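You operate a simulated robot arm through the tools that you are given. There is no shell and no other tool.

Carry out the task below with a simulated two-armed robot. There is one attempt and no reset: what you move stays moved.

TASK
Tap the bubbles out of the plaster, let it set, then remove the angle bar.
Fine: use the white mallet and put it back; open the latch after the set; lay the bar in the tray; let a spoonful leak at most. Set down upright: white mallet.

It is judged by the outcome, as a careful person would: the job done as asked, and still so three seconds after it is handed in. It fails if anything else is knocked over, pushed out of place, dropped, spilled or broken.

THE ROBOT
Two 6-joint arms with two-finger parallel grippers on one trunk that stands fixed in place. Base frame: the origin is at the foot of the trunk, x ahead of it, y to its left, z up. Lengths are in m, angles in rad, forces in N, time in s.
The left shoulder is at [-0.089, 0.177, 0.806], the right one opposite. With the tool pointing down near the work surface each hand reaches from about 0.1 to 0.7 m from the base axis, measured 20 degrees to its own side. Payload 1.57 kg a hand.
Tool frame (each hand has its own): the origin (TCP) lies between the finger pads and is the grasp point; the fingertips stand 0.03 m ahead of it; z points along the fingers, y is the line along which they close. Largest opening 0.08 m; finger width 0.017, thickness 0.012; the body of the gripper, 0.04 by 0.082 m, starts 0.08 m behind the TCP.
Orientation is that of the tool frame in the base frame, as a unit quaternion [x, y, z, w]. With the fingers straight down and closing along the base's y, the tool's x points along the base's -x, its y along +y and its z along -z.

THE INTERFACE
- The arms move only by the tool move_arm. It takes "left_increments", "right_increments" or both (then of equal length, played together; a hand with none holds still); each is a list of rows, each a list of 2 entries, a list of its own where there are three numbers: the shift along the base's x, y, z in units of 25 mm (1.0 is 25 mm), then the turn, a rotation vector about the base's x, y, z in units of 6 degrees (1.0 is 6 degrees). In form: [[[x, y, z], [ax, ay, az]], ...]. A call has 1 to 20 rows; each row shifts and turns the commanded pose from where the row before left it. "left_grip" and "right_grip" are, for a hand that has rows, the finger opening in m, from 0 to 0.08, set as the call begins (left out, the last holds). A call with a number of a shift or a turn outside -1 to 1 is refused whole. A row lasts 0.2 s, in which the tool goes at most 0.05 m and 0.15 rad; a call with a longer step from one row to the next is refused whole, and so is a gripper value outside its range. Where a pose cannot be reached the arm comes as near as it can. A force on the tool above 90 N (or 10 N above the force at the start of the call, whichever is more), or a blocked arm, ends the call early, and 0.2 s more pass. The fingers move at their own pace (about 0.072 m/s each) and stop on an object; they squeeze with about 24 N. The grip force told is the motor's: it shows also when the fingers shut on nothing. Time passes only in rows, and 0.2 s behind the last, so rows that do not move let the fingers close. It gives the time, the measured TCP pose, the force on the tool (base axes), the opening and the grip force at its end, in the units of the frame above (readings bear some noise), with the torque about the TCP (base axes, N m) and any sound that the robot's microphone picked up, and new pictures: "views" is both (left out), scene, wrist or none (wrist: the cameras of the hands that moved).
- Cameras (640 x 400 px; columns grow to the right, rows downward): "scene" is now at [0.019, -0.0424, 1.5206]; the picture's right is [-0.57, -0.82, 0.00], its down [-0.65, 0.46, -0.60] and it looks along [0.49, -0.34, -0.80] (base axes); focal length 352 px, centre (320, 200). "left" rides on the left gripper at [0.072, 0.007, -0.122] in its tool frame; the picture's right is [-0.09, 1.00, 0.00], its down [-0.84, -0.08, -0.54] and it looks along [-0.54, -0.05, 0.84] (tool axes); focal length 238 px, centre (320, 200). "right" rides on the right gripper at [0.072, -0.007, -0.122] in its tool frame; the picture's right is [0.09, 1.00, 0.00], its down [-0.84, 0.08, -0.54] and it looks along [-0.54, 0.05, 0.84] (tool axes); focal length 238 px, centre (320, 200). There is no depth. A picture from a camera that has moved, and an enlarged one, comes with that camera's place and axes in the base frame and with its lens.
- raise_lower(by): slides the trunk up (or, below 0, down) by that many m; the arms and the scene camera ride with it, the base frame stays. It gives what a move gives, with no picture.
- turn_head(pan, tilt): turns the head with the scene camera to pan (to the left, within 2.496 rad either way) and tilt (down, from -0.506 to 1.204), counted from straight ahead of the robot. It gives what a move gives, and a new picture of the scene camera.
- inspect(camera, box): a new picture of the part [left, top, right, bottom] of that camera's present view, enlarged. It takes no simulated time.
- hand_in(): hands the job in; it is judged then, once.

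Places have to be worked out from the pictures, the camera data and where the tool is seen. Open the grippers and draw the arms clear of the work before you hand the job in, unless the task says otherwise.

The tools are called by a JSON object that holds its "op" and its "data". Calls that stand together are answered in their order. move_arm: Moves the arms, as the interface text tells. Its arguments: {"type":"object","properties":{"left_increments":{"type":"array","items":{"type":"array"}},"left_grip":{"type":"number"},"right_increments":{"type":"array","items":{"type":"array"}},"right_grip":{"type":"number"},"views":{"type":"string","enum":["both","scene","wrist","none"]}},"required":[]} The other tools are called the same way: raise_lower (by) slides the trunk up or down; turn_head (pan, tilt) turns the head that bears the scene camera; inspect (camera, box) takes an enlarged picture of a part of a camera's view; hand_in () hands the job in.

At the start:

```text
time_s: 0.0
left_ee_pos: [0.4792, -0.0324, 1.1616]
left_tcp_rot: [0.0, 1.0, 0.0, 0.001]
left_ft_force: [-0.7, -0.1, 0.4]
left_ft_torque: [0.03, 0.0, -0.01]
left_width: 0.0801
left_gripper_force: 0.1
right_ee_pos: [0.287, -0.4042, 1.1532]
right_tcp_rot: [0.001, 1.0, 0.0, 0.0]
right_ft_force: [0.0, 0.1, 0.2]
right_ft_torque: [-0.01, 0.0, -0.03]
right_width: 0.0801
right_gripper_force: 0.0
trunk travel left (down, up): [-0.25, 0.078]
head pan, tilt: [-0.611, 0.927]
```

scene: 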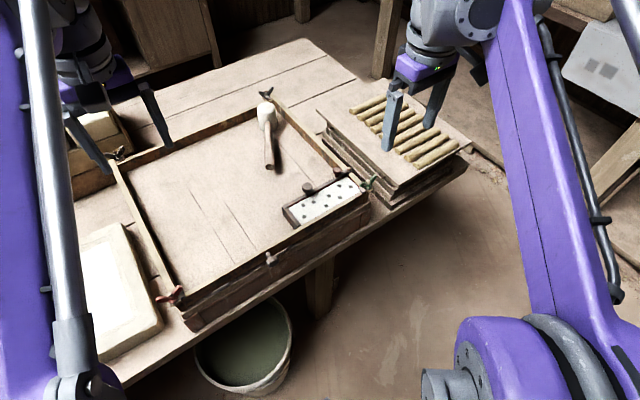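
right: 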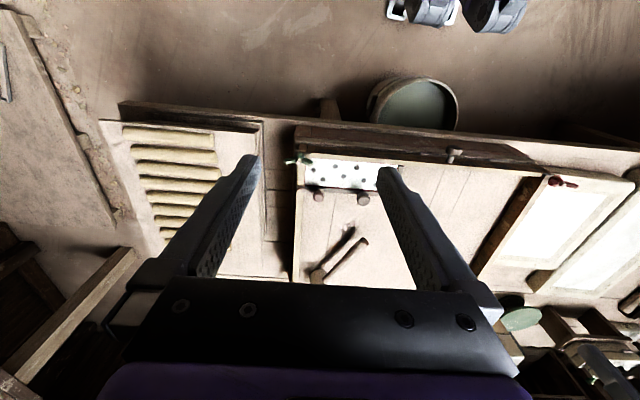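
left: 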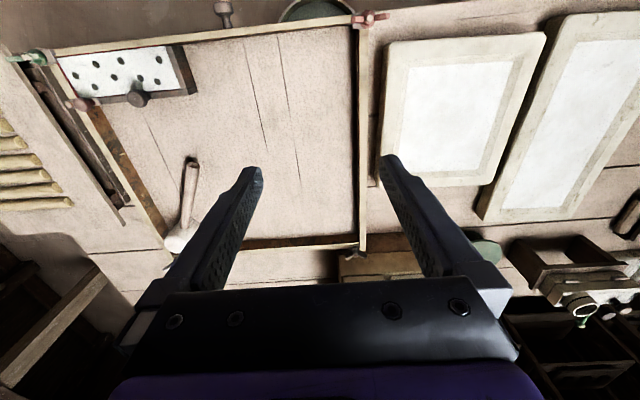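

The pictures show a work table with a large tray-like frame, a small mould with white plaster (with bubbles), a mallet and a ribbed rack. I'll look closer at each part before moving anything.

{"op": "inspect", "data": {"camera": "scene", "box": [230, 70, 480, 230]}}

{"op": "inspect", "data": {"camera": "scene", "box": [60, 80, 300, 230]}}

{"op": "inspect", "data": {"camera": "scene", "box": [70, 200, 310, 380]}}

{"op": "inspect", "data": {"camera": "left", "box": [0, 0, 320, 260]}}

{"op": "inspect", "data": {"camera": "left", "box": [320, 0, 640, 350]}}

{"op": "inspect", "data": {"camera": "right", "box": [240, 80, 480, 300]}}

{"op": "inspect", "data": {"camera": "right", "box": [440, 120, 640, 380]}}

```text
2.50 times, centred on (355, 150) of scene
camera zoom: at [0.019, -0.0424, 1.5206], right [-0.57, -0.82, 0.0], down [-0.65, 0.46, -0.6], along [0.49, -0.34, -0.8], focal length 881 px, centre (232, 325)
```

zoom: 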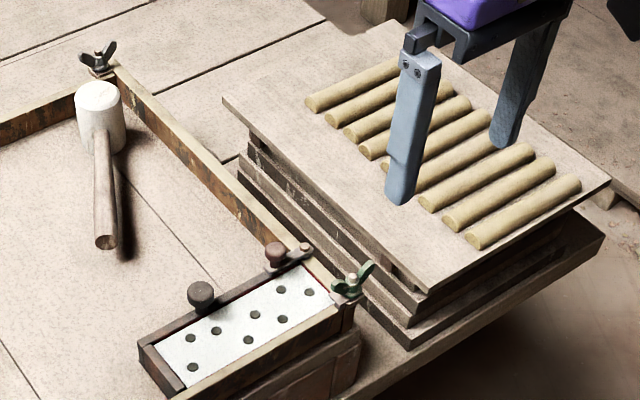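

```text
2.67 times, centred on (180, 155) of scene
camera zoom: at [0.019, -0.0424, 1.5206], right [-0.57, -0.82, 0.0], down [-0.65, 0.46, -0.6], along [0.49, -0.34, -0.8], focal length 940 px, centre (693, 320)
```

zoom: 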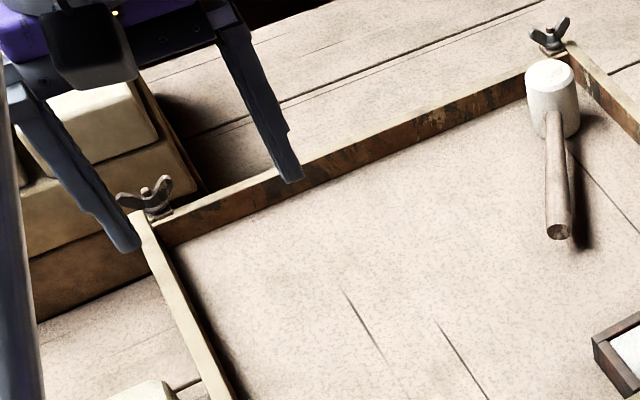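

```text
2.22 times, centred on (190, 290) of scene
camera zoom: at [0.019, -0.0424, 1.5206], right [-0.57, -0.82, 0.0], down [-0.65, 0.46, -0.6], along [0.49, -0.34, -0.8], focal length 783 px, centre (609, 0)
```

zoom: 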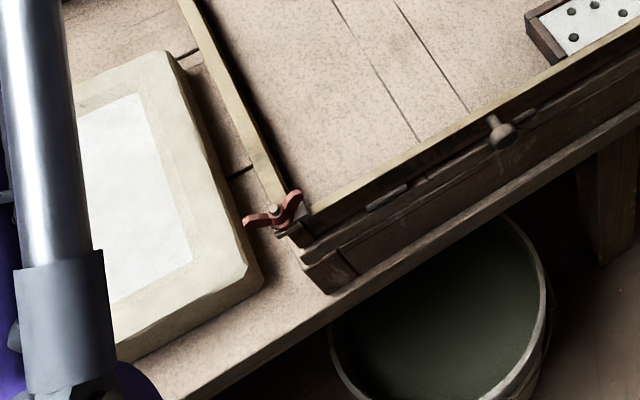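

```text
1.54 times, centred on (160, 130) of left
camera zoom: at [0.4076, -0.0262, 1.2843], right [0.09, 1.0, 0.0], down [0.84, -0.08, 0.54], along [0.54, -0.05, -0.84], focal length 367 px, centre (566, 308)
```

zoom: 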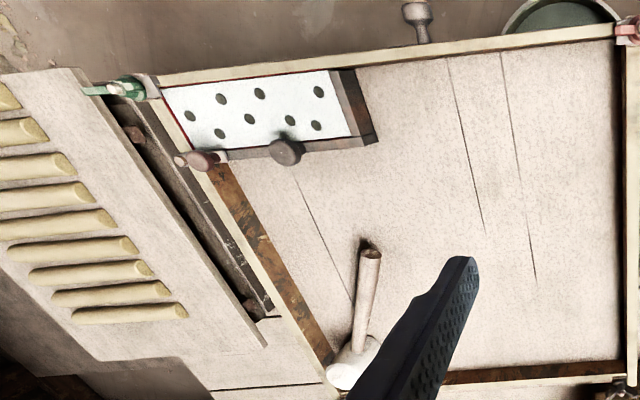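

```text
1.14 times, centred on (480, 175) of left
camera zoom: at [0.4076, -0.0262, 1.2843], right [0.09, 1.0, 0.0], down [0.84, -0.08, 0.54], along [0.54, -0.05, -0.84], focal length 272 px, centre (137, 229)
```

zoom: 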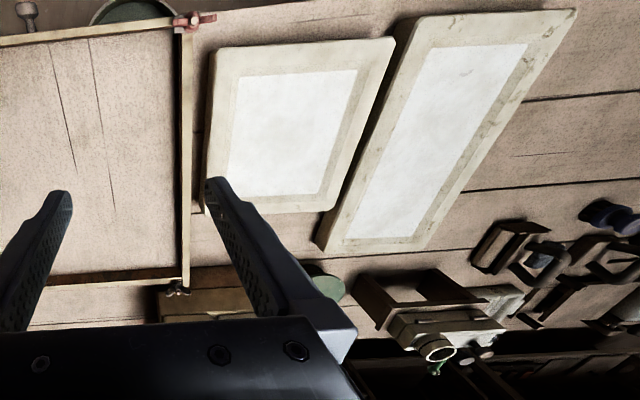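

```text
1.82 times, centred on (360, 190) of right
camera zoom: at [0.2156, -0.4107, 1.2725], right [-0.09, 1.0, 0.0], down [0.84, 0.08, 0.54], along [0.54, 0.05, -0.84], focal length 433 px, centre (247, 218)
```

zoom: 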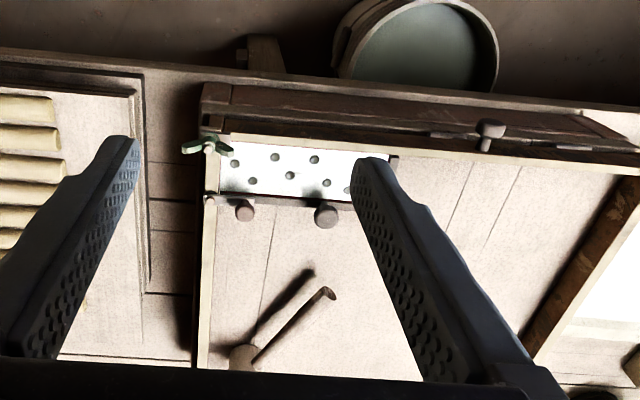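

```text
1.54 times, centred on (540, 250) of right
camera zoom: at [0.2156, -0.4107, 1.2725], right [-0.09, 1.0, 0.0], down [0.84, 0.08, 0.54], along [0.54, 0.05, -0.84], focal length 367 px, centre (-18, 123)
```

zoom: 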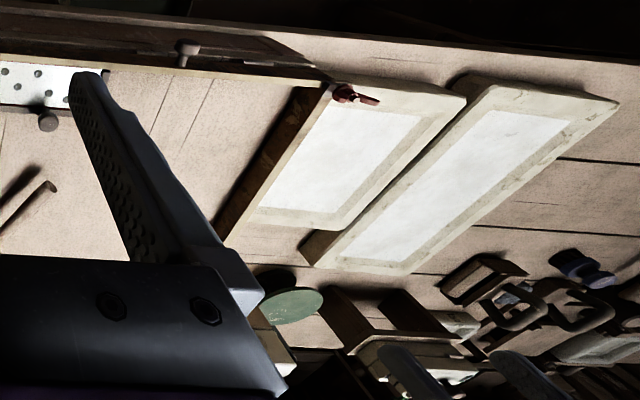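

The plaster is a small cell in the near right corner of a frame; an L-shaped dark bar with two knobs closes its two open sides, and a white mallet stands on its head in the far corner. I'll turn the head to survey the rest of the scene, looking for the tray, other mallets and timers.

{"op": "turn_head", "data": {"pan": 0.3, "tilt": 0.8}}

{"op": "turn_head", "data": {"pan": -0.1, "tilt": 0.9}}

{"op": "turn_head", "data": {"pan": -1.1, "tilt": 0.8}}

{"op": "turn_head", "data": {"pan": -0.3, "tilt": 1.15}}

```text
time_s: 1.2
left_ee_pos: [0.4796, -0.0322, 1.1624]
left_tcp_rot: [0.0, 1.0, 0.0, 0.0]
left_ft_force: [-0.1, 0.8, -0.4]
left_ft_torque: [0.0, 0.0, -0.02]
left_width: 0.0801
left_gripper_force: 0.1
right_ee_pos: [0.2869, -0.4028, 1.1517]
right_tcp_rot: [0.0, 1.0, 0.001, 0.001]
right_ft_force: [0.0, 0.7, -0.3]
right_ft_torque: [-0.03, 0.03, -0.02]
right_width: 0.08
right_gripper_force: 0.0
trunk travel left (down, up): [-0.25, 0.078]
head pan, tilt: [0.3, 0.799]
camera scene: at [0.0355, 0.0239, 1.5304], right [0.29, -0.96, 0.0], down [-0.69, -0.21, -0.7], along [0.67, 0.21, -0.72], focal length 352 px, centre (320, 200)
```

scene: 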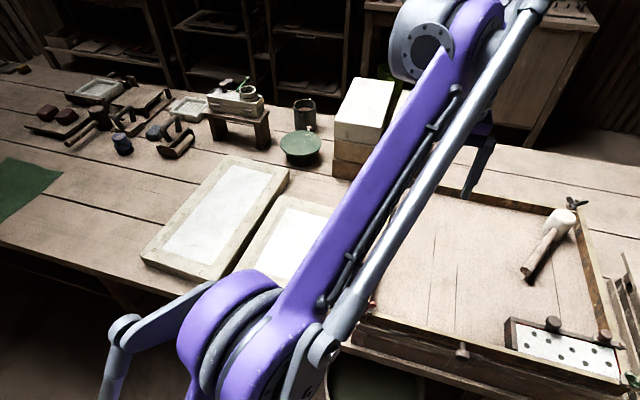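

```text
time_s: 2.1
left_ee_pos: [0.4782, -0.0329, 1.1629]
left_tcp_rot: [0.0, 1.0, 0.0, -0.001]
left_ft_force: [0.3, -0.3, -1.0]
left_ft_torque: [0.01, -0.01, -0.01]
left_width: 0.0799
left_gripper_force: 0.0
right_ee_pos: [0.287, -0.4041, 1.1528]
right_tcp_rot: [0.0, 1.0, 0.0, -0.001]
right_ft_force: [0.3, 0.0, -0.1]
right_ft_torque: [0.01, -0.01, 0.01]
right_width: 0.0799
right_gripper_force: 0.0
trunk travel left (down, up): [-0.25, 0.078]
head pan, tilt: [-0.099, 0.901]
camera scene: at [0.0336, -0.0074, 1.5226], right [-0.1, -1.0, 0.0], down [-0.78, 0.08, -0.62], along [0.62, -0.06, -0.78], focal length 352 px, centre (320, 200)
```

scene: 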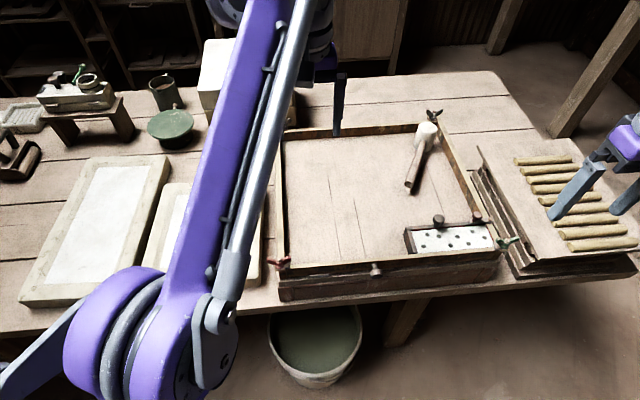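

```text
time_s: 3.4
left_ee_pos: [0.4797, -0.0327, 1.1626]
left_tcp_rot: [0.0, 1.0, 0.0, 0.0]
left_ft_force: [0.1, -0.3, 0.0]
left_ft_torque: [-0.02, 0.0, 0.02]
left_width: 0.0799
left_gripper_force: 0.2
right_ee_pos: [0.2877, -0.4043, 1.1523]
right_tcp_rot: [0.0, 1.0, 0.0, 0.0]
right_ft_force: [-0.3, -0.1, 0.8]
right_ft_torque: [0.0, -0.02, 0.0]
right_width: 0.0801
right_gripper_force: 0.0
trunk travel left (down, up): [-0.25, 0.078]
head pan, tilt: [-1.1, 0.799]
camera scene: at [-0.0049, -0.0717, 1.5305], right [-0.89, -0.45, 0.0], down [-0.33, 0.64, -0.7], along [0.32, -0.62, -0.72], focal length 352 px, centre (320, 200)
```

scene: 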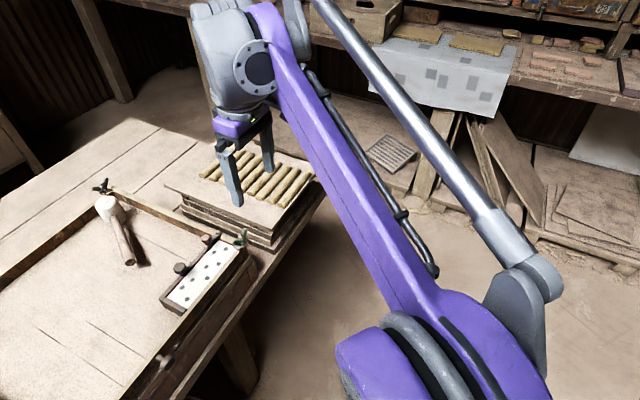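

```text
time_s: 4.5
left_ee_pos: [0.4801, -0.032, 1.163]
left_tcp_rot: [0.0, 1.0, 0.0, 0.0]
left_ft_force: [0.1, -1.5, 0.3]
left_ft_torque: [0.0, 0.0, -0.02]
left_width: 0.08
left_gripper_force: 0.0
right_ee_pos: [0.2867, -0.4033, 1.1522]
right_tcp_rot: [0.0, 1.0, -0.001, -0.001]
right_ft_force: [0.6, 0.5, 0.5]
right_ft_torque: [0.01, 0.01, -0.03]
right_width: 0.0799
right_gripper_force: 0.0
trunk travel left (down, up): [-0.25, 0.078]
head pan, tilt: [-0.3, 1.15]
camera scene: at [0.0153, -0.0176, 1.5056], right [-0.3, -0.95, 0.0], down [-0.87, 0.27, -0.41], along [0.39, -0.12, -0.91], focal length 352 px, centre (320, 200)
```

scene: 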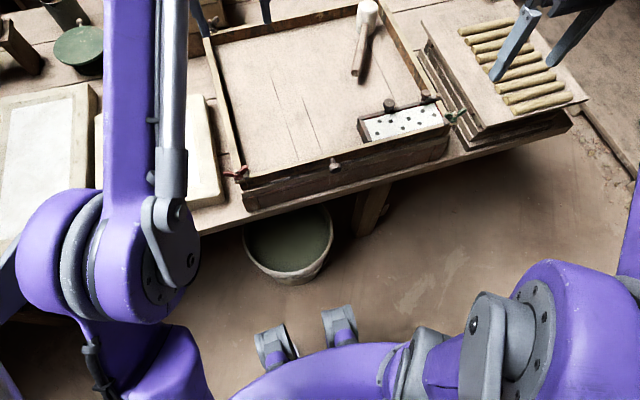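

I can't yet identify the tray, so I'll turn the head left again and enlarge the far-left items.

{"op": "turn_head", "data": {"pan": 0.55, "tilt": 0.75}}

{"op": "inspect", "data": {"camera": "scene", "box": [0, 40, 320, 240]}}

{"op": "inspect", "data": {"camera": "scene", "box": [240, 40, 480, 190]}}

```text
time_s: 5.7
left_ee_pos: [0.4788, -0.0311, 1.1622]
left_tcp_rot: [0.0, 1.0, 0.0, 0.0]
left_ft_force: [0.1, 0.3, 0.6]
left_ft_torque: [0.0, 0.03, -0.02]
left_width: 0.0802
left_gripper_force: 0.1
right_ee_pos: [0.2871, -0.4028, 1.152]
right_tcp_rot: [-0.001, 1.0, 0.001, 0.0]
right_ft_force: [0.2, -1.0, 0.6]
right_ft_torque: [0.04, 0.02, 0.01]
right_width: 0.0802
right_gripper_force: 0.1
trunk travel left (down, up): [-0.25, 0.078]
head pan, tilt: [0.55, 0.75]
camera scene: at [0.0291, 0.0433, 1.5344], right [0.52, -0.85, 0.0], down [-0.58, -0.36, -0.73], along [0.62, 0.38, -0.68], focal length 352 px, centre (320, 200)
```

scene: 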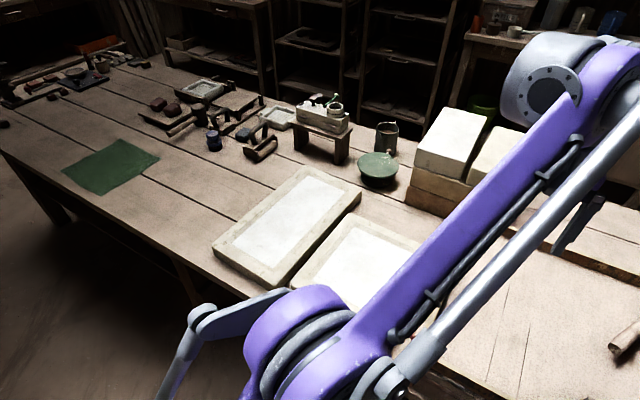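

```text
2.00 times, centred on (160, 140) of scene
camera zoom: at [0.0291, 0.0433, 1.5344], right [0.52, -0.85, 0.0], down [-0.58, -0.36, -0.73], along [0.62, 0.38, -0.68], focal length 705 px, centre (640, 320)
```

zoom: 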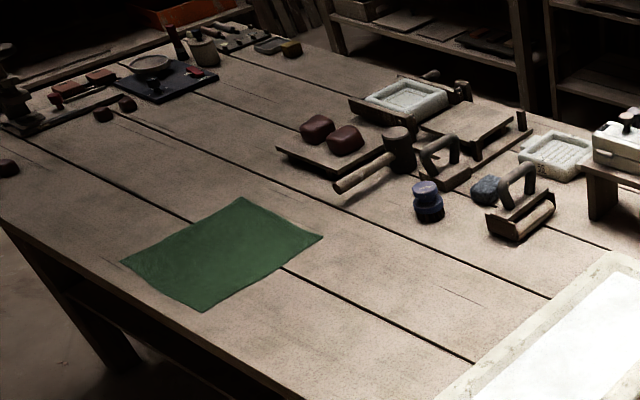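

```text
2.67 times, centred on (360, 115) of scene
camera zoom: at [0.0291, 0.0433, 1.5344], right [0.52, -0.85, 0.0], down [-0.58, -0.36, -0.73], along [0.62, 0.38, -0.68], focal length 940 px, centre (213, 427)
```

zoom: 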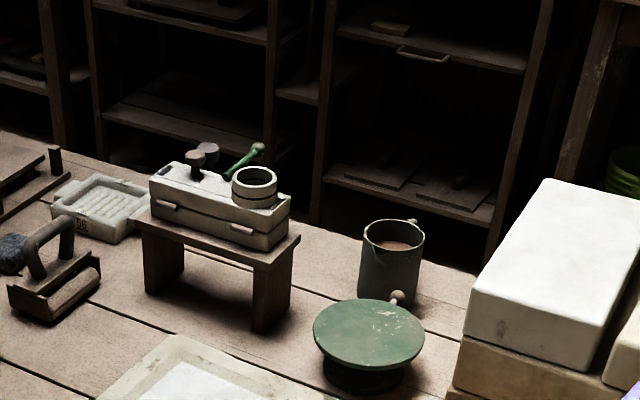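

The far-left items look like out-of-reach dressing. I'll bring the right hand down over the near edge for a close look at the plaster cell and move the left hand left to clear the scene view and see the slabs.

{"op": "move_arm", "data": {"right_increments": [[[0, 0.5, -0.5], [0, 0, 0]], [[0, 0.5, -0.5], [0, 0, 0]], [[0, 0.5, -0.5], [0, 0, 0]], [[0, 0.5, -0.5], [0, 0, 0]], [[0, 0.5, -0.5], [0, 0, 0]], [[0, 0.5, -0.5], [0, 0, 0]], [[0, 0.4, -0.5], [0, 0, 0]], [[0, 0.4, -0.5], [0, 0, 0]], [[0, 0, 0], [0, 0, 0]], [[0, 0, 0], [0, 0, 0]]], "left_increments": [[[-0.5, 0.9, 0], [0, 0, 0]], [[-0.5, 0.9, 0], [0, 0, 0]], [[-0.5, 0.9, 0], [0, 0, 0]], [[-0.5, 0.9, 0], [0, 0, 0]], [[-0.5, 0.9, 0], [0, 0, 0]], [[-0.5, 0.9, 0], [0, 0, 0]], [[-0.5, 0.9, 0], [0, 0, 0]], [[-0.5, 0.9, 0], [0, 0, 0]], [[-0.5, 0.9, 0], [0, 0, 0]], [[-0.5, 0.9, 0], [0, 0, 0]]], "views": "both"}}

{"op": "turn_head", "data": {"pan": -0.5, "tilt": 0.95}}

{"op": "inspect", "data": {"camera": "right", "box": [240, 100, 440, 280]}}

{"op": "inspect", "data": {"camera": "left", "box": [160, 0, 480, 200]}}

```text
time_s: 7.8
left_ee_pos: [0.3545, 0.1935, 1.1625]
left_tcp_rot: [0.001, 1.0, -0.001, 0.0]
left_ft_force: [0.3, 1.1, -0.1]
left_ft_torque: [-0.04, -0.02, -0.02]
left_width: 0.0802
left_gripper_force: 0.0
right_ee_pos: [0.2867, -0.3075, 1.0522]
right_tcp_rot: [0.0, 1.0, 0.0, 0.0]
right_ft_force: [0.0, 0.4, -0.5]
right_ft_torque: [0.0, 0.01, 0.0]
right_width: 0.0799
right_gripper_force: 0.1
trunk travel left (down, up): [-0.25, 0.078]
head pan, tilt: [0.55, 0.75]
camera scene: at [0.0286, 0.0438, 1.5344], right [0.52, -0.85, 0.0], down [-0.58, -0.36, -0.73], along [0.62, 0.38, -0.68], focal length 352 px, centre (320, 200)
camera right: at [0.2143, -0.3153, 1.172], right [-0.09, 1.0, 0.0], down [0.84, 0.08, 0.54], along [0.54, 0.05, -0.84], focal length 238 px, centre (320, 200)
camera left: at [0.2824, 0.2001, 1.2842], right [0.09, 1.0, 0.0], down [0.84, -0.08, 0.54], along [0.54, -0.05, -0.84], focal length 238 px, centre (320, 200)
```

scene: 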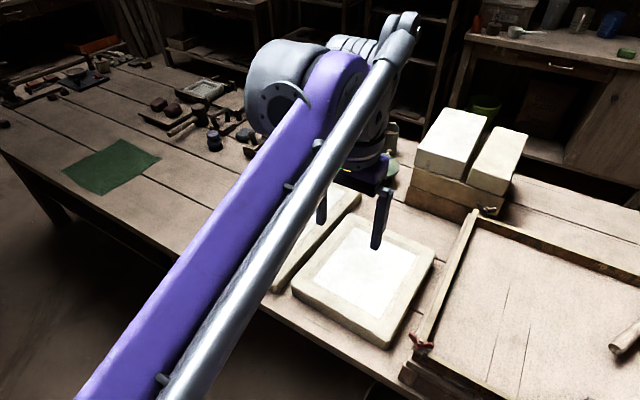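
right: 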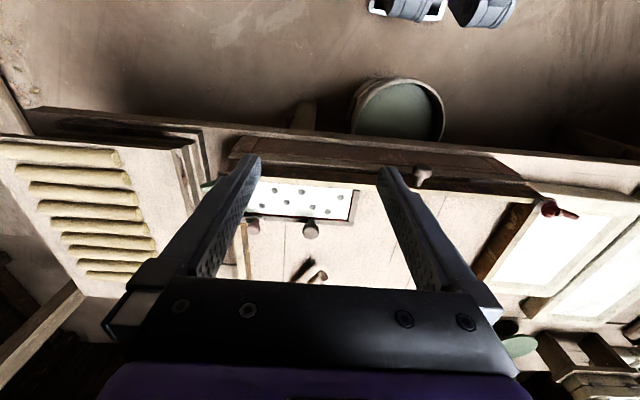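
left: 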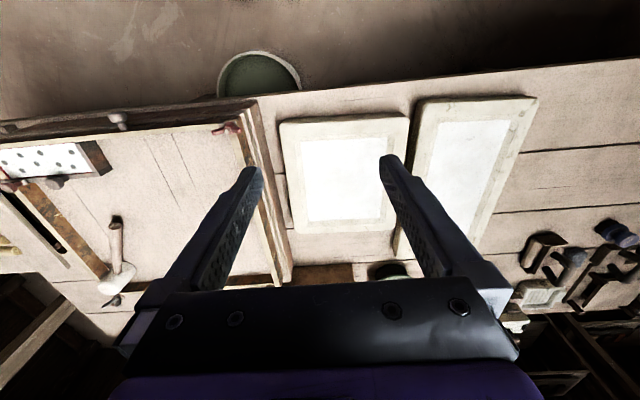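

```text
time_s: 9.2
left_ee_pos: [0.3545, 0.1919, 1.1624]
left_tcp_rot: [0.0, 1.0, 0.0, -0.001]
left_ft_force: [-0.1, 0.2, 0.3]
left_ft_torque: [0.03, -0.01, -0.01]
left_width: 0.0798
left_gripper_force: 0.1
right_ee_pos: [0.2862, -0.3083, 1.052]
right_tcp_rot: [0.0, 1.0, 0.0, 0.0]
right_ft_force: [0.4, -0.3, 0.2]
right_ft_torque: [-0.01, -0.02, 0.01]
right_width: 0.0799
right_gripper_force: 0.0
trunk travel left (down, up): [-0.25, 0.078]
head pan, tilt: [-0.499, 0.949]
camera scene: at [0.0223, -0.0347, 1.5189], right [-0.48, -0.88, 0.0], down [-0.71, 0.39, -0.58], along [0.51, -0.28, -0.81], focal length 352 px, centre (320, 200)
```

scene: 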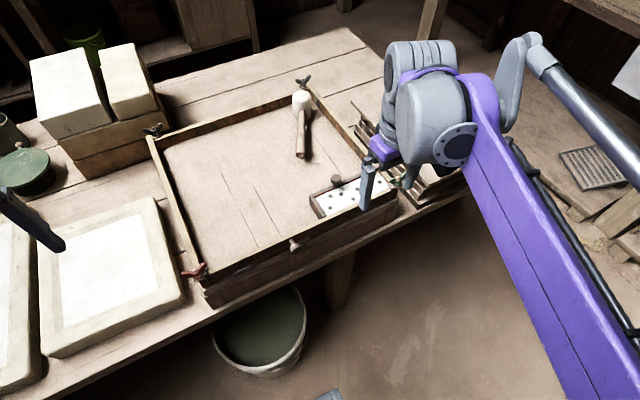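

```text
2.22 times, centred on (340, 190) of right
camera zoom: at [0.2148, -0.3156, 1.172], right [-0.09, 1.0, 0.0], down [0.84, 0.08, 0.54], along [0.54, 0.05, -0.84], focal length 530 px, centre (276, 222)
```

zoom: 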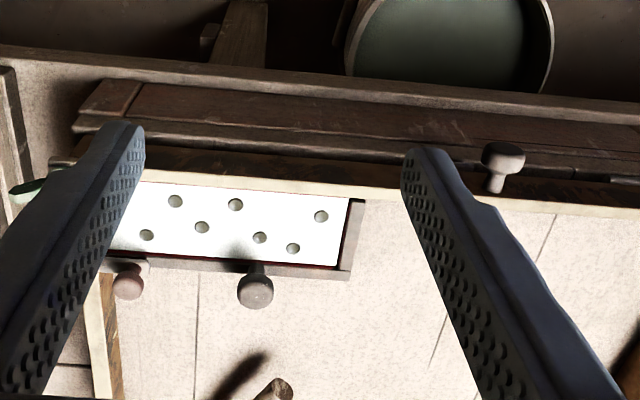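

```text
2.00 times, centred on (320, 100) of left
camera zoom: at [0.283, 0.1994, 1.2843], right [0.09, 1.0, 0.0], down [0.84, -0.08, 0.54], along [0.54, -0.05, -0.84], focal length 477 px, centre (320, 400)
```

zoom: 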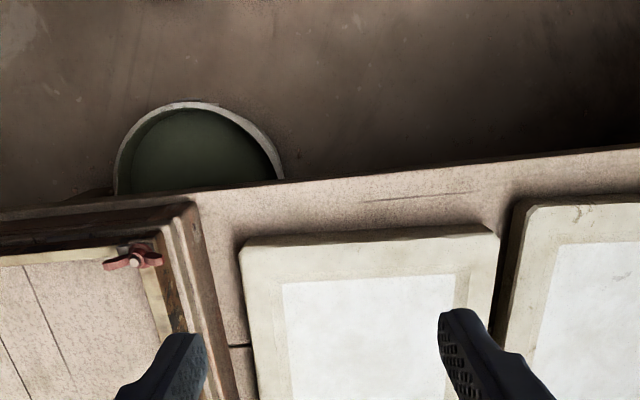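

Inspect gives real detail, so I'll zoom in strongly on the cell, its knobs and the front knob, and on the slabs.

{"op": "inspect", "data": {"camera": "right", "box": [270, 170, 370, 250]}}

{"op": "inspect", "data": {"camera": "right", "box": [380, 140, 580, 250]}}

{"op": "inspect", "data": {"camera": "scene", "box": [280, 140, 420, 230]}}

{"op": "inspect", "data": {"camera": "scene", "box": [0, 180, 220, 360]}}

{"op": "inspect", "data": {"camera": "scene", "box": [190, 220, 400, 320]}}

{"op": "inspect", "data": {"camera": "right", "box": [0, 100, 240, 290]}}

```text
5.00 times, centred on (320, 210) of right
camera zoom: at [0.2148, -0.3156, 1.172], right [-0.09, 1.0, 0.0], down [0.84, 0.08, 0.54], along [0.54, 0.05, -0.84], focal length 1192 px, centre (320, 150)
```

zoom: 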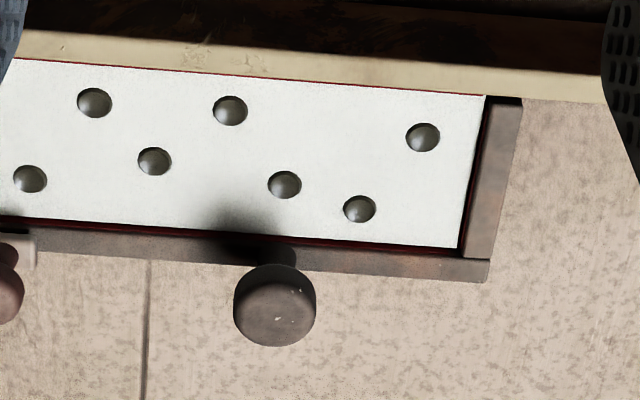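

```text
3.20 times, centred on (480, 195) of right
camera zoom: at [0.2148, -0.3156, 1.172], right [-0.09, 1.0, 0.0], down [0.84, 0.08, 0.54], along [0.54, 0.05, -0.84], focal length 763 px, centre (-192, 216)
```

zoom: 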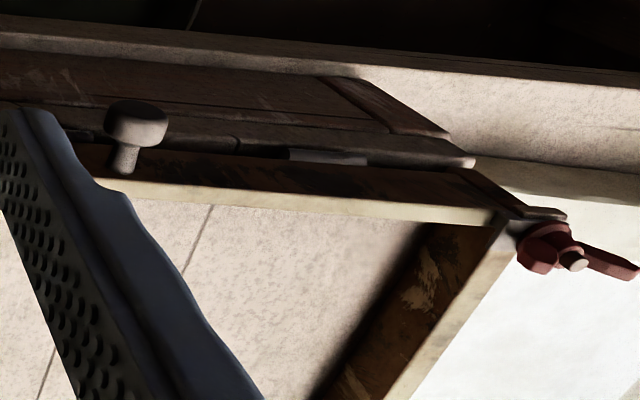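

```text
4.44 times, centred on (350, 185) of scene
camera zoom: at [0.0223, -0.0347, 1.5189], right [-0.48, -0.88, 0.0], down [-0.71, 0.39, -0.58], along [0.51, -0.28, -0.81], focal length 1566 px, centre (187, 267)
```

zoom: 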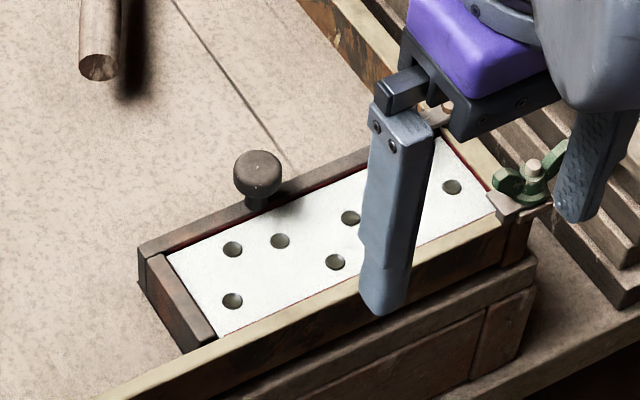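

```text
2.22 times, centred on (110, 270) of scene
camera zoom: at [0.0223, -0.0347, 1.5189], right [-0.48, -0.88, 0.0], down [-0.71, 0.39, -0.58], along [0.51, -0.28, -0.81], focal length 783 px, centre (787, 44)
```

zoom: 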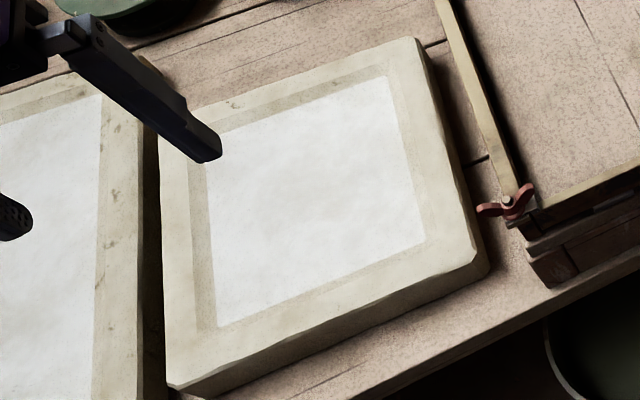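

```text
3.05 times, centred on (295, 270) of scene
camera zoom: at [0.0223, -0.0347, 1.5189], right [-0.48, -0.88, 0.0], down [-0.71, 0.39, -0.58], along [0.51, -0.28, -0.81], focal length 1074 px, centre (396, -13)
```

zoom: 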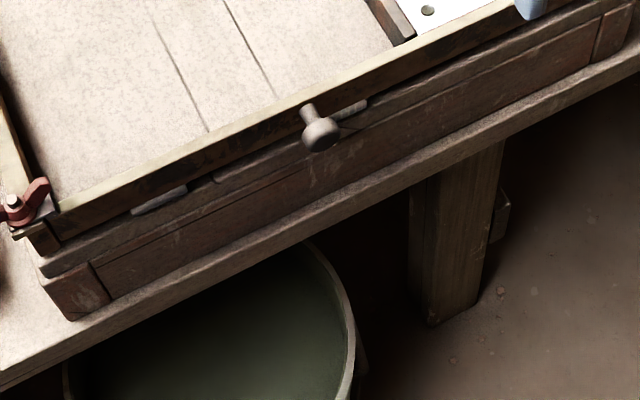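

```text
2.11 times, centred on (120, 195) of right
camera zoom: at [0.2148, -0.3156, 1.172], right [-0.09, 1.0, 0.0], down [0.84, 0.08, 0.54], along [0.54, 0.05, -0.84], focal length 502 px, centre (741, 210)
```

zoom: 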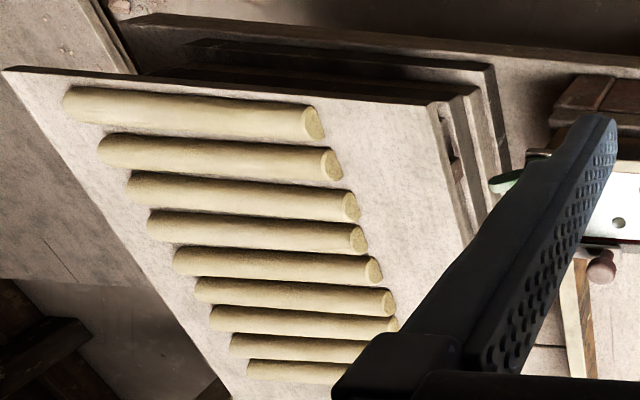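

The bed with its four rails is the most tray-like thing so far, but I want to rule out the cream slabs on the left. I'll zoom into them and along the bench for anything else resembling a tray.

{"op": "inspect", "data": {"camera": "left", "box": [260, 90, 420, 250]}}

{"op": "inspect", "data": {"camera": "left", "box": [400, 80, 640, 230]}}

{"op": "inspect", "data": {"camera": "scene", "box": [250, 70, 350, 170]}}

{"op": "inspect", "data": {"camera": "scene", "box": [0, 30, 200, 200]}}

{"op": "inspect", "data": {"camera": "left", "box": [0, 100, 140, 330]}}

```text
2.50 times, centred on (340, 170) of left
camera zoom: at [0.283, 0.1994, 1.2843], right [0.09, 1.0, 0.0], down [0.84, -0.08, 0.54], along [0.54, -0.05, -0.84], focal length 596 px, centre (270, 275)
```

zoom: 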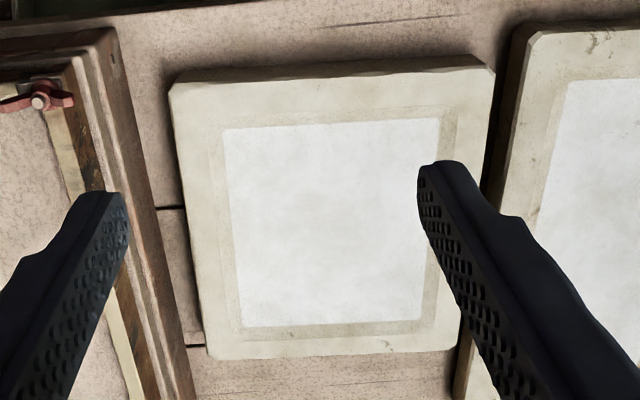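

```text
2.67 times, centred on (520, 155) of left
camera zoom: at [0.283, 0.1994, 1.2843], right [0.09, 1.0, 0.0], down [0.84, -0.08, 0.54], along [0.54, -0.05, -0.84], focal length 636 px, centre (-213, 320)
```

zoom: 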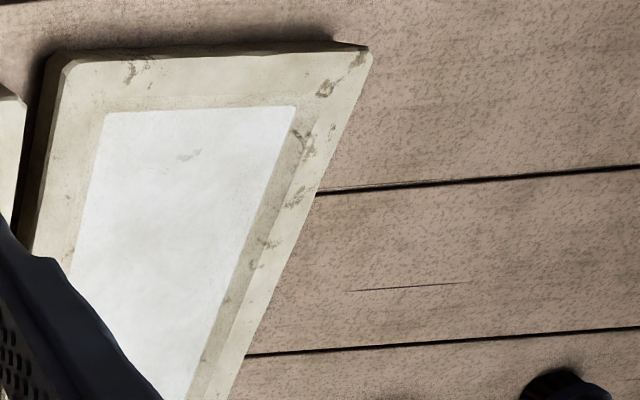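

```text
4.00 times, centred on (300, 120) of scene
camera zoom: at [0.0223, -0.0347, 1.5189], right [-0.48, -0.88, 0.0], down [-0.71, 0.39, -0.58], along [0.51, -0.28, -0.81], focal length 1410 px, centre (400, 520)
```

zoom: 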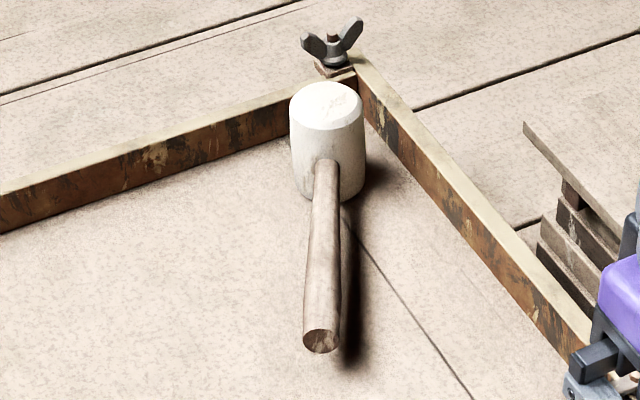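

```text
2.35 times, centred on (100, 115) of scene
camera zoom: at [0.0223, -0.0347, 1.5189], right [-0.48, -0.88, 0.0], down [-0.71, 0.39, -0.58], along [0.51, -0.28, -0.81], focal length 829 px, centre (838, 400)
```

zoom: 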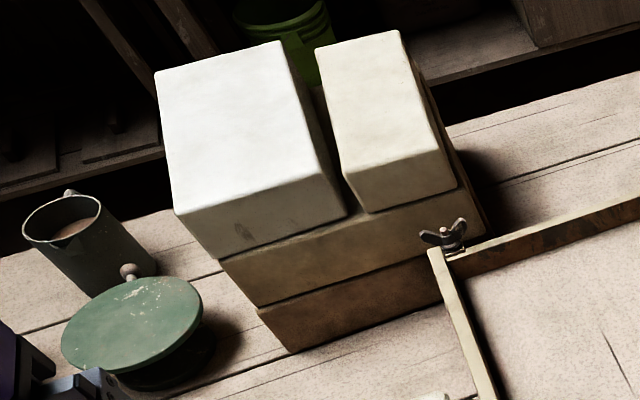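

```text
1.74 times, centred on (70, 215) of left
camera zoom: at [0.283, 0.1994, 1.2843], right [0.09, 1.0, 0.0], down [0.84, -0.08, 0.54], along [0.54, -0.05, -0.84], focal length 414 px, centre (755, 174)
```

zoom: 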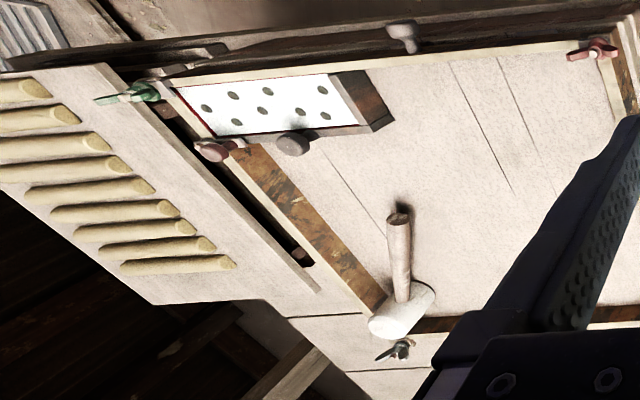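

The slabs are flat plaster bats, so the railed bed is the tray; triangulating gives bed surface z≈0.828, bar top ≈0.872, bar knob ≈(0.449,-0.307,0.898), reddish latch knob ≈(0.448,-0.392,0.90), mallet head ≈(0.72,-0.36). I'll shift the right hand to see the latch between its fingers.

{"op": "move_arm", "data": {"right_increments": [[[-0.3, -0.8, -0.2], [0, 0, 0]], [[-0.3, -0.8, -0.2], [0, 0, 0]], [[-0.3, -0.8, -0.2], [0, 0, 0]], [[-0.3, -0.8, -0.2], [0, 0, 0]], [[0, 0, 0], [0, 0, 0]]], "views": "both"}}

{"op": "inspect", "data": {"camera": "right", "box": [270, 170, 370, 250]}}

{"op": "inspect", "data": {"camera": "scene", "box": [320, 140, 440, 220]}}

```text
time_s: 10.3
left_ee_pos: [0.3549, 0.1934, 1.1621]
left_tcp_rot: [0.0, 1.0, 0.001, -0.001]
left_ft_force: [-0.8, -0.2, -0.3]
left_ft_torque: [0.01, 0.02, -0.02]
left_width: 0.0798
left_gripper_force: 0.1
right_ee_pos: [0.257, -0.3881, 1.0334]
right_tcp_rot: [0.0, 1.0, 0.001, 0.001]
right_ft_force: [0.0, 0.0, 0.9]
right_ft_torque: [-0.03, 0.01, -0.02]
right_width: 0.0802
right_gripper_force: 0.0
trunk travel left (down, up): [-0.25, 0.078]
head pan, tilt: [-0.499, 0.949]
camera scene: at [0.0222, -0.0344, 1.5189], right [-0.48, -0.88, 0.0], down [-0.71, 0.39, -0.58], along [0.51, -0.28, -0.81], focal length 352 px, centre (320, 200)
camera right: at [0.1851, -0.3955, 1.1532], right [-0.09, 1.0, 0.0], down [0.84, 0.08, 0.54], along [0.54, 0.05, -0.84], focal length 238 px, centre (320, 200)
```

scene: 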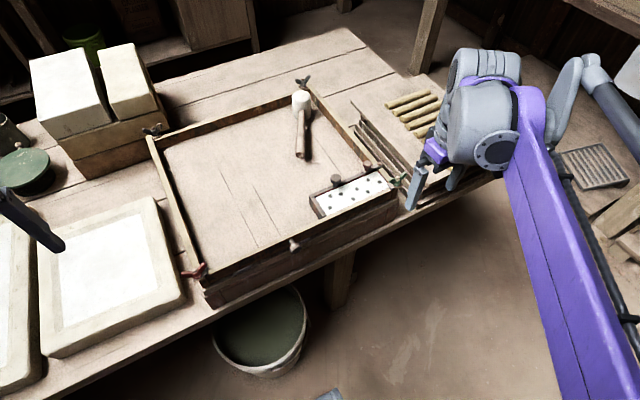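
right: 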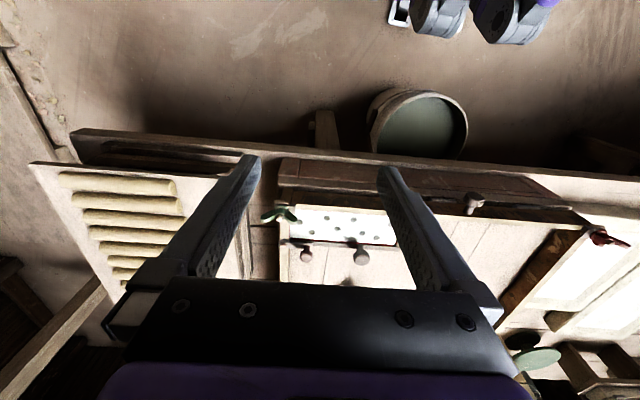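

```text
5.00 times, centred on (320, 210) of right
camera zoom: at [0.1851, -0.3955, 1.1532], right [-0.09, 1.0, 0.0], down [0.84, 0.08, 0.54], along [0.54, 0.05, -0.84], focal length 1192 px, centre (320, 150)
```

zoom: 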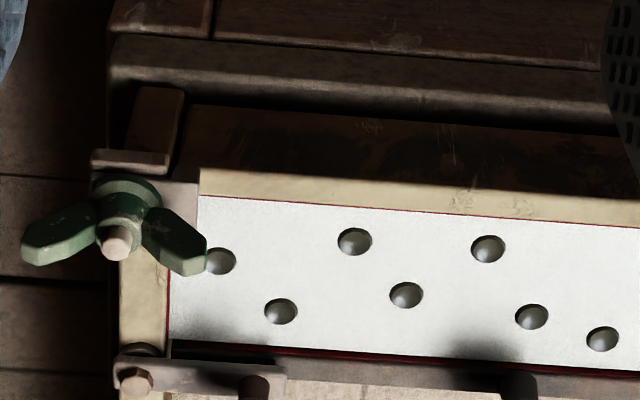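

```text
5.00 times, centred on (380, 180) of scene
camera zoom: at [0.0222, -0.0344, 1.5189], right [-0.48, -0.88, 0.0], down [-0.71, 0.39, -0.58], along [0.51, -0.28, -0.81], focal length 1762 px, centre (20, 300)
```

zoom: 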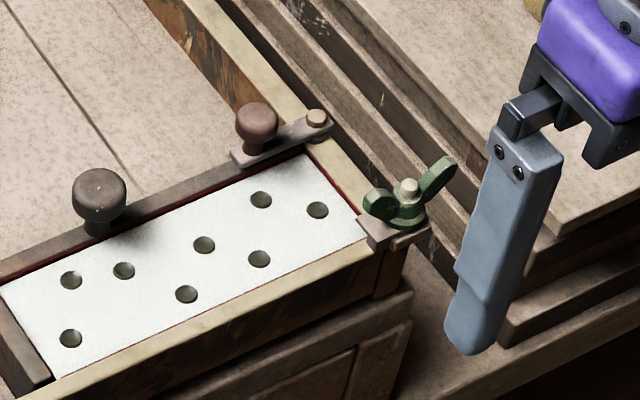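

The latch is a strap pivoting on a bolt on the right rail, its free end with the reddish knob lying over the bar's end. Now I'll move the right hand above the mallet's handle, turned about -29° so the fingers close across it.

{"op": "move_arm", "data": {"right_increments": [[[0.9, 0.23, 0], [0, 0, -0.32]], [[0.9, 0.23, 0], [0, 0, -0.32]], [[0.9, 0.23, 0], [0, 0, -0.32]], [[0.9, 0.23, 0], [0, 0, -0.32]], [[0.9, 0.23, 0], [0, 0, -0.32]], [[0.9, 0.23, 0], [0, 0, -0.32]], [[0.9, 0.23, 0], [0, 0, -0.32]], [[0.9, 0.23, 0], [0, 0, -0.32]], [[0.9, 0.23, 0], [0, 0, -0.32]], [[0.9, 0.23, 0], [0, 0, -0.32]], [[0.9, 0.23, 0], [0, 0, -0.32]], [[0.9, 0.23, 0], [0, 0, -0.32]], [[0.9, 0.23, 0], [0, 0, -0.32]], [[0.9, 0.23, 0], [0, 0, -0.32]], [[0.9, 0.23, 0], [0, 0, -0.32]], [[0, 0, 0], [0, 0, 0]]], "views": "both"}}

{"op": "inspect", "data": {"camera": "right", "box": [240, 150, 440, 300]}}

{"op": "inspect", "data": {"camera": "scene", "box": [250, 70, 350, 170]}}

{"op": "inspect", "data": {"camera": "scene", "box": [310, 140, 430, 230]}}

```text
time_s: 13.8
left_ee_pos: [0.3528, 0.1928, 1.1632]
left_tcp_rot: [0.001, 1.0, 0.0, -0.001]
left_ft_force: [0.2, 1.1, -0.2]
left_ft_torque: [0.04, 0.06, -0.02]
left_width: 0.08
left_gripper_force: 0.1
right_ee_pos: [0.5953, -0.302, 1.0333]
right_tcp_rot: [0.249, 0.969, -0.001, 0.001]
right_ft_force: [0.4, 0.7, -0.1]
right_ft_torque: [-0.01, -0.04, 0.03]
right_width: 0.0798
right_gripper_force: 0.2
trunk travel left (down, up): [-0.25, 0.078]
head pan, tilt: [-0.499, 0.949]
camera scene: at [0.0215, -0.0347, 1.5189], right [-0.48, -0.88, 0.0], down [-0.71, 0.39, -0.58], along [0.51, -0.28, -0.81], focal length 352 px, centre (320, 200)
camera right: at [0.5297, -0.2741, 1.1534], right [0.4, 0.92, 0.0], down [0.77, -0.34, 0.54], along [0.5, -0.22, -0.84], focal length 238 px, centre (320, 200)
```

scene: 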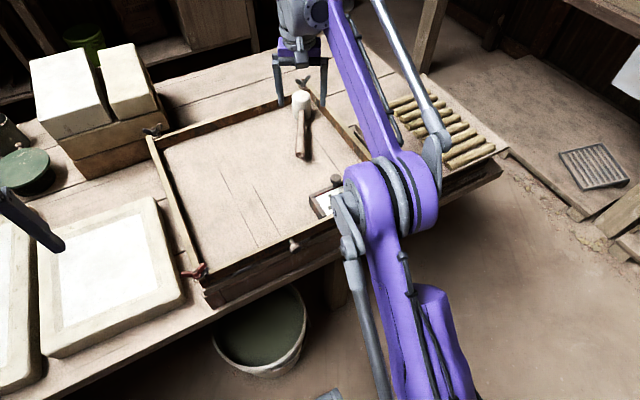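
right: 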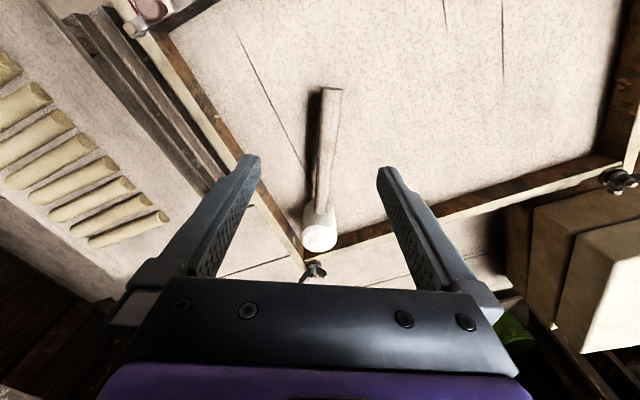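

```text
2.67 times, centred on (340, 225) of right
camera zoom: at [0.5297, -0.2741, 1.1534], right [0.4, 0.92, 0.0], down [0.77, -0.34, 0.54], along [0.5, -0.22, -0.84], focal length 636 px, centre (267, 133)
```

zoom: 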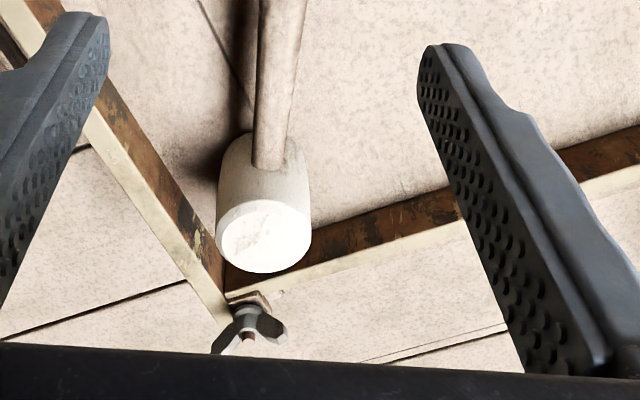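

```text
4.00 times, centred on (300, 120) of scene
camera zoom: at [0.0215, -0.0347, 1.5189], right [-0.48, -0.88, 0.0], down [-0.71, 0.39, -0.58], along [0.51, -0.28, -0.81], focal length 1410 px, centre (400, 520)
```

zoom: 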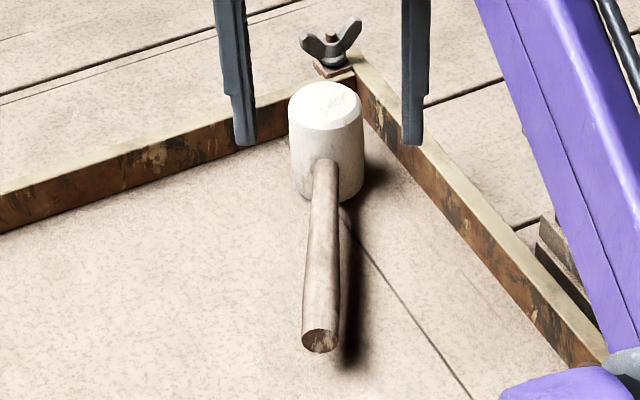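

```text
4.44 times, centred on (370, 185) of scene
camera zoom: at [0.0215, -0.0347, 1.5189], right [-0.48, -0.88, 0.0], down [-0.71, 0.39, -0.58], along [0.51, -0.28, -0.81], focal length 1566 px, centre (98, 267)
```

zoom: 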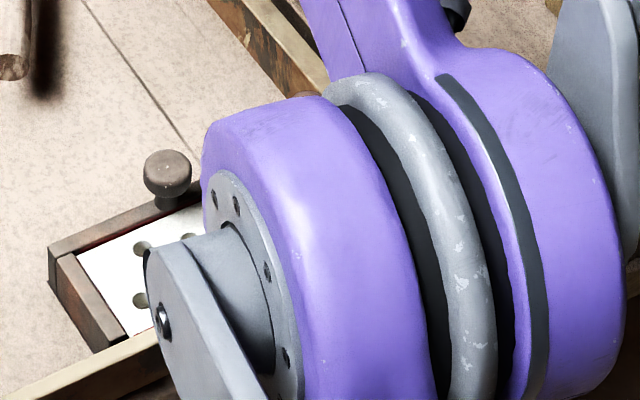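

The mallet's head top is at ≈(0.729,-0.363,0.912), handle end ≈(0.571,-0.278,0.87), so my grasp point is ≈(0.645,-0.318,0.872). I'll come down to z≈0.95 above it and check alignment.

{"op": "move_arm", "data": {"right_increments": [[[0.5, -0.16, -0.83], [0, 0, 0]], [[0.5, -0.16, -0.83], [0, 0, 0]], [[0.5, -0.16, -0.83], [0, 0, 0]], [[0.5, -0.16, -0.83], [0, 0, 0]], [[0, 0, 0], [0, 0, 0]]], "views": "both"}}

{"op": "inspect", "data": {"camera": "scene", "box": [250, 60, 350, 160]}}

```text
time_s: 14.9
left_ee_pos: [0.354, 0.1942, 1.1625]
left_tcp_rot: [0.0, 1.0, 0.0, 0.0]
left_ft_force: [0.3, 0.4, -0.2]
left_ft_torque: [-0.02, -0.01, 0.02]
left_width: 0.0801
left_gripper_force: 0.0
right_ee_pos: [0.6439, -0.3162, 0.9492]
right_tcp_rot: [0.248, 0.969, 0.0, 0.001]
right_ft_force: [0.2, -0.9, -0.5]
right_ft_torque: [-0.04, -0.01, 0.03]
right_width: 0.0801
right_gripper_force: 0.0
trunk travel left (down, up): [-0.25, 0.078]
head pan, tilt: [-0.499, 0.949]
camera scene: at [0.0216, -0.0344, 1.519], right [-0.48, -0.88, 0.0], down [-0.71, 0.39, -0.58], along [0.51, -0.28, -0.81], focal length 352 px, centre (320, 200)
camera right: at [0.5782, -0.2882, 1.0694], right [0.4, 0.92, 0.0], down [0.77, -0.34, 0.54], along [0.5, -0.22, -0.84], focal length 238 px, centre (320, 200)
```

scene: 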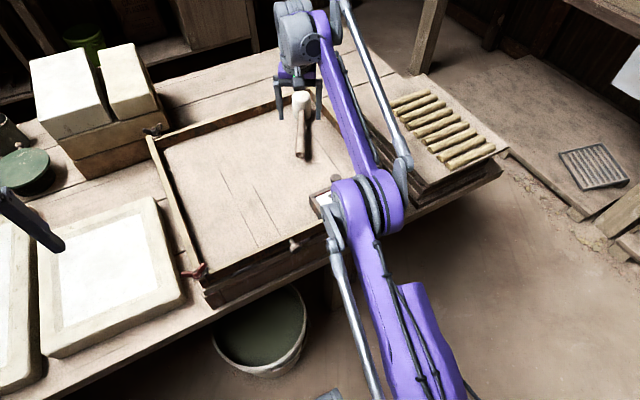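
right: 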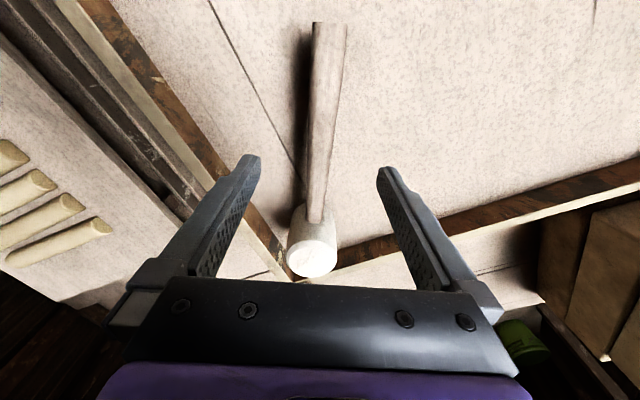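

```text
4.00 times, centred on (300, 110) of scene
camera zoom: at [0.0216, -0.0344, 1.519], right [-0.48, -0.88, 0.0], down [-0.71, 0.39, -0.58], along [0.51, -0.28, -0.81], focal length 1410 px, centre (400, 560)
```

zoom: 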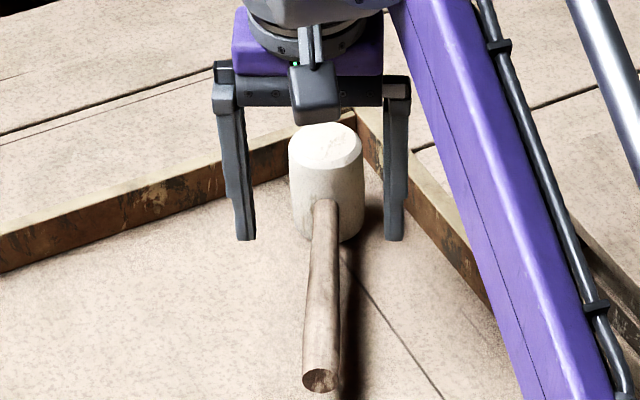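

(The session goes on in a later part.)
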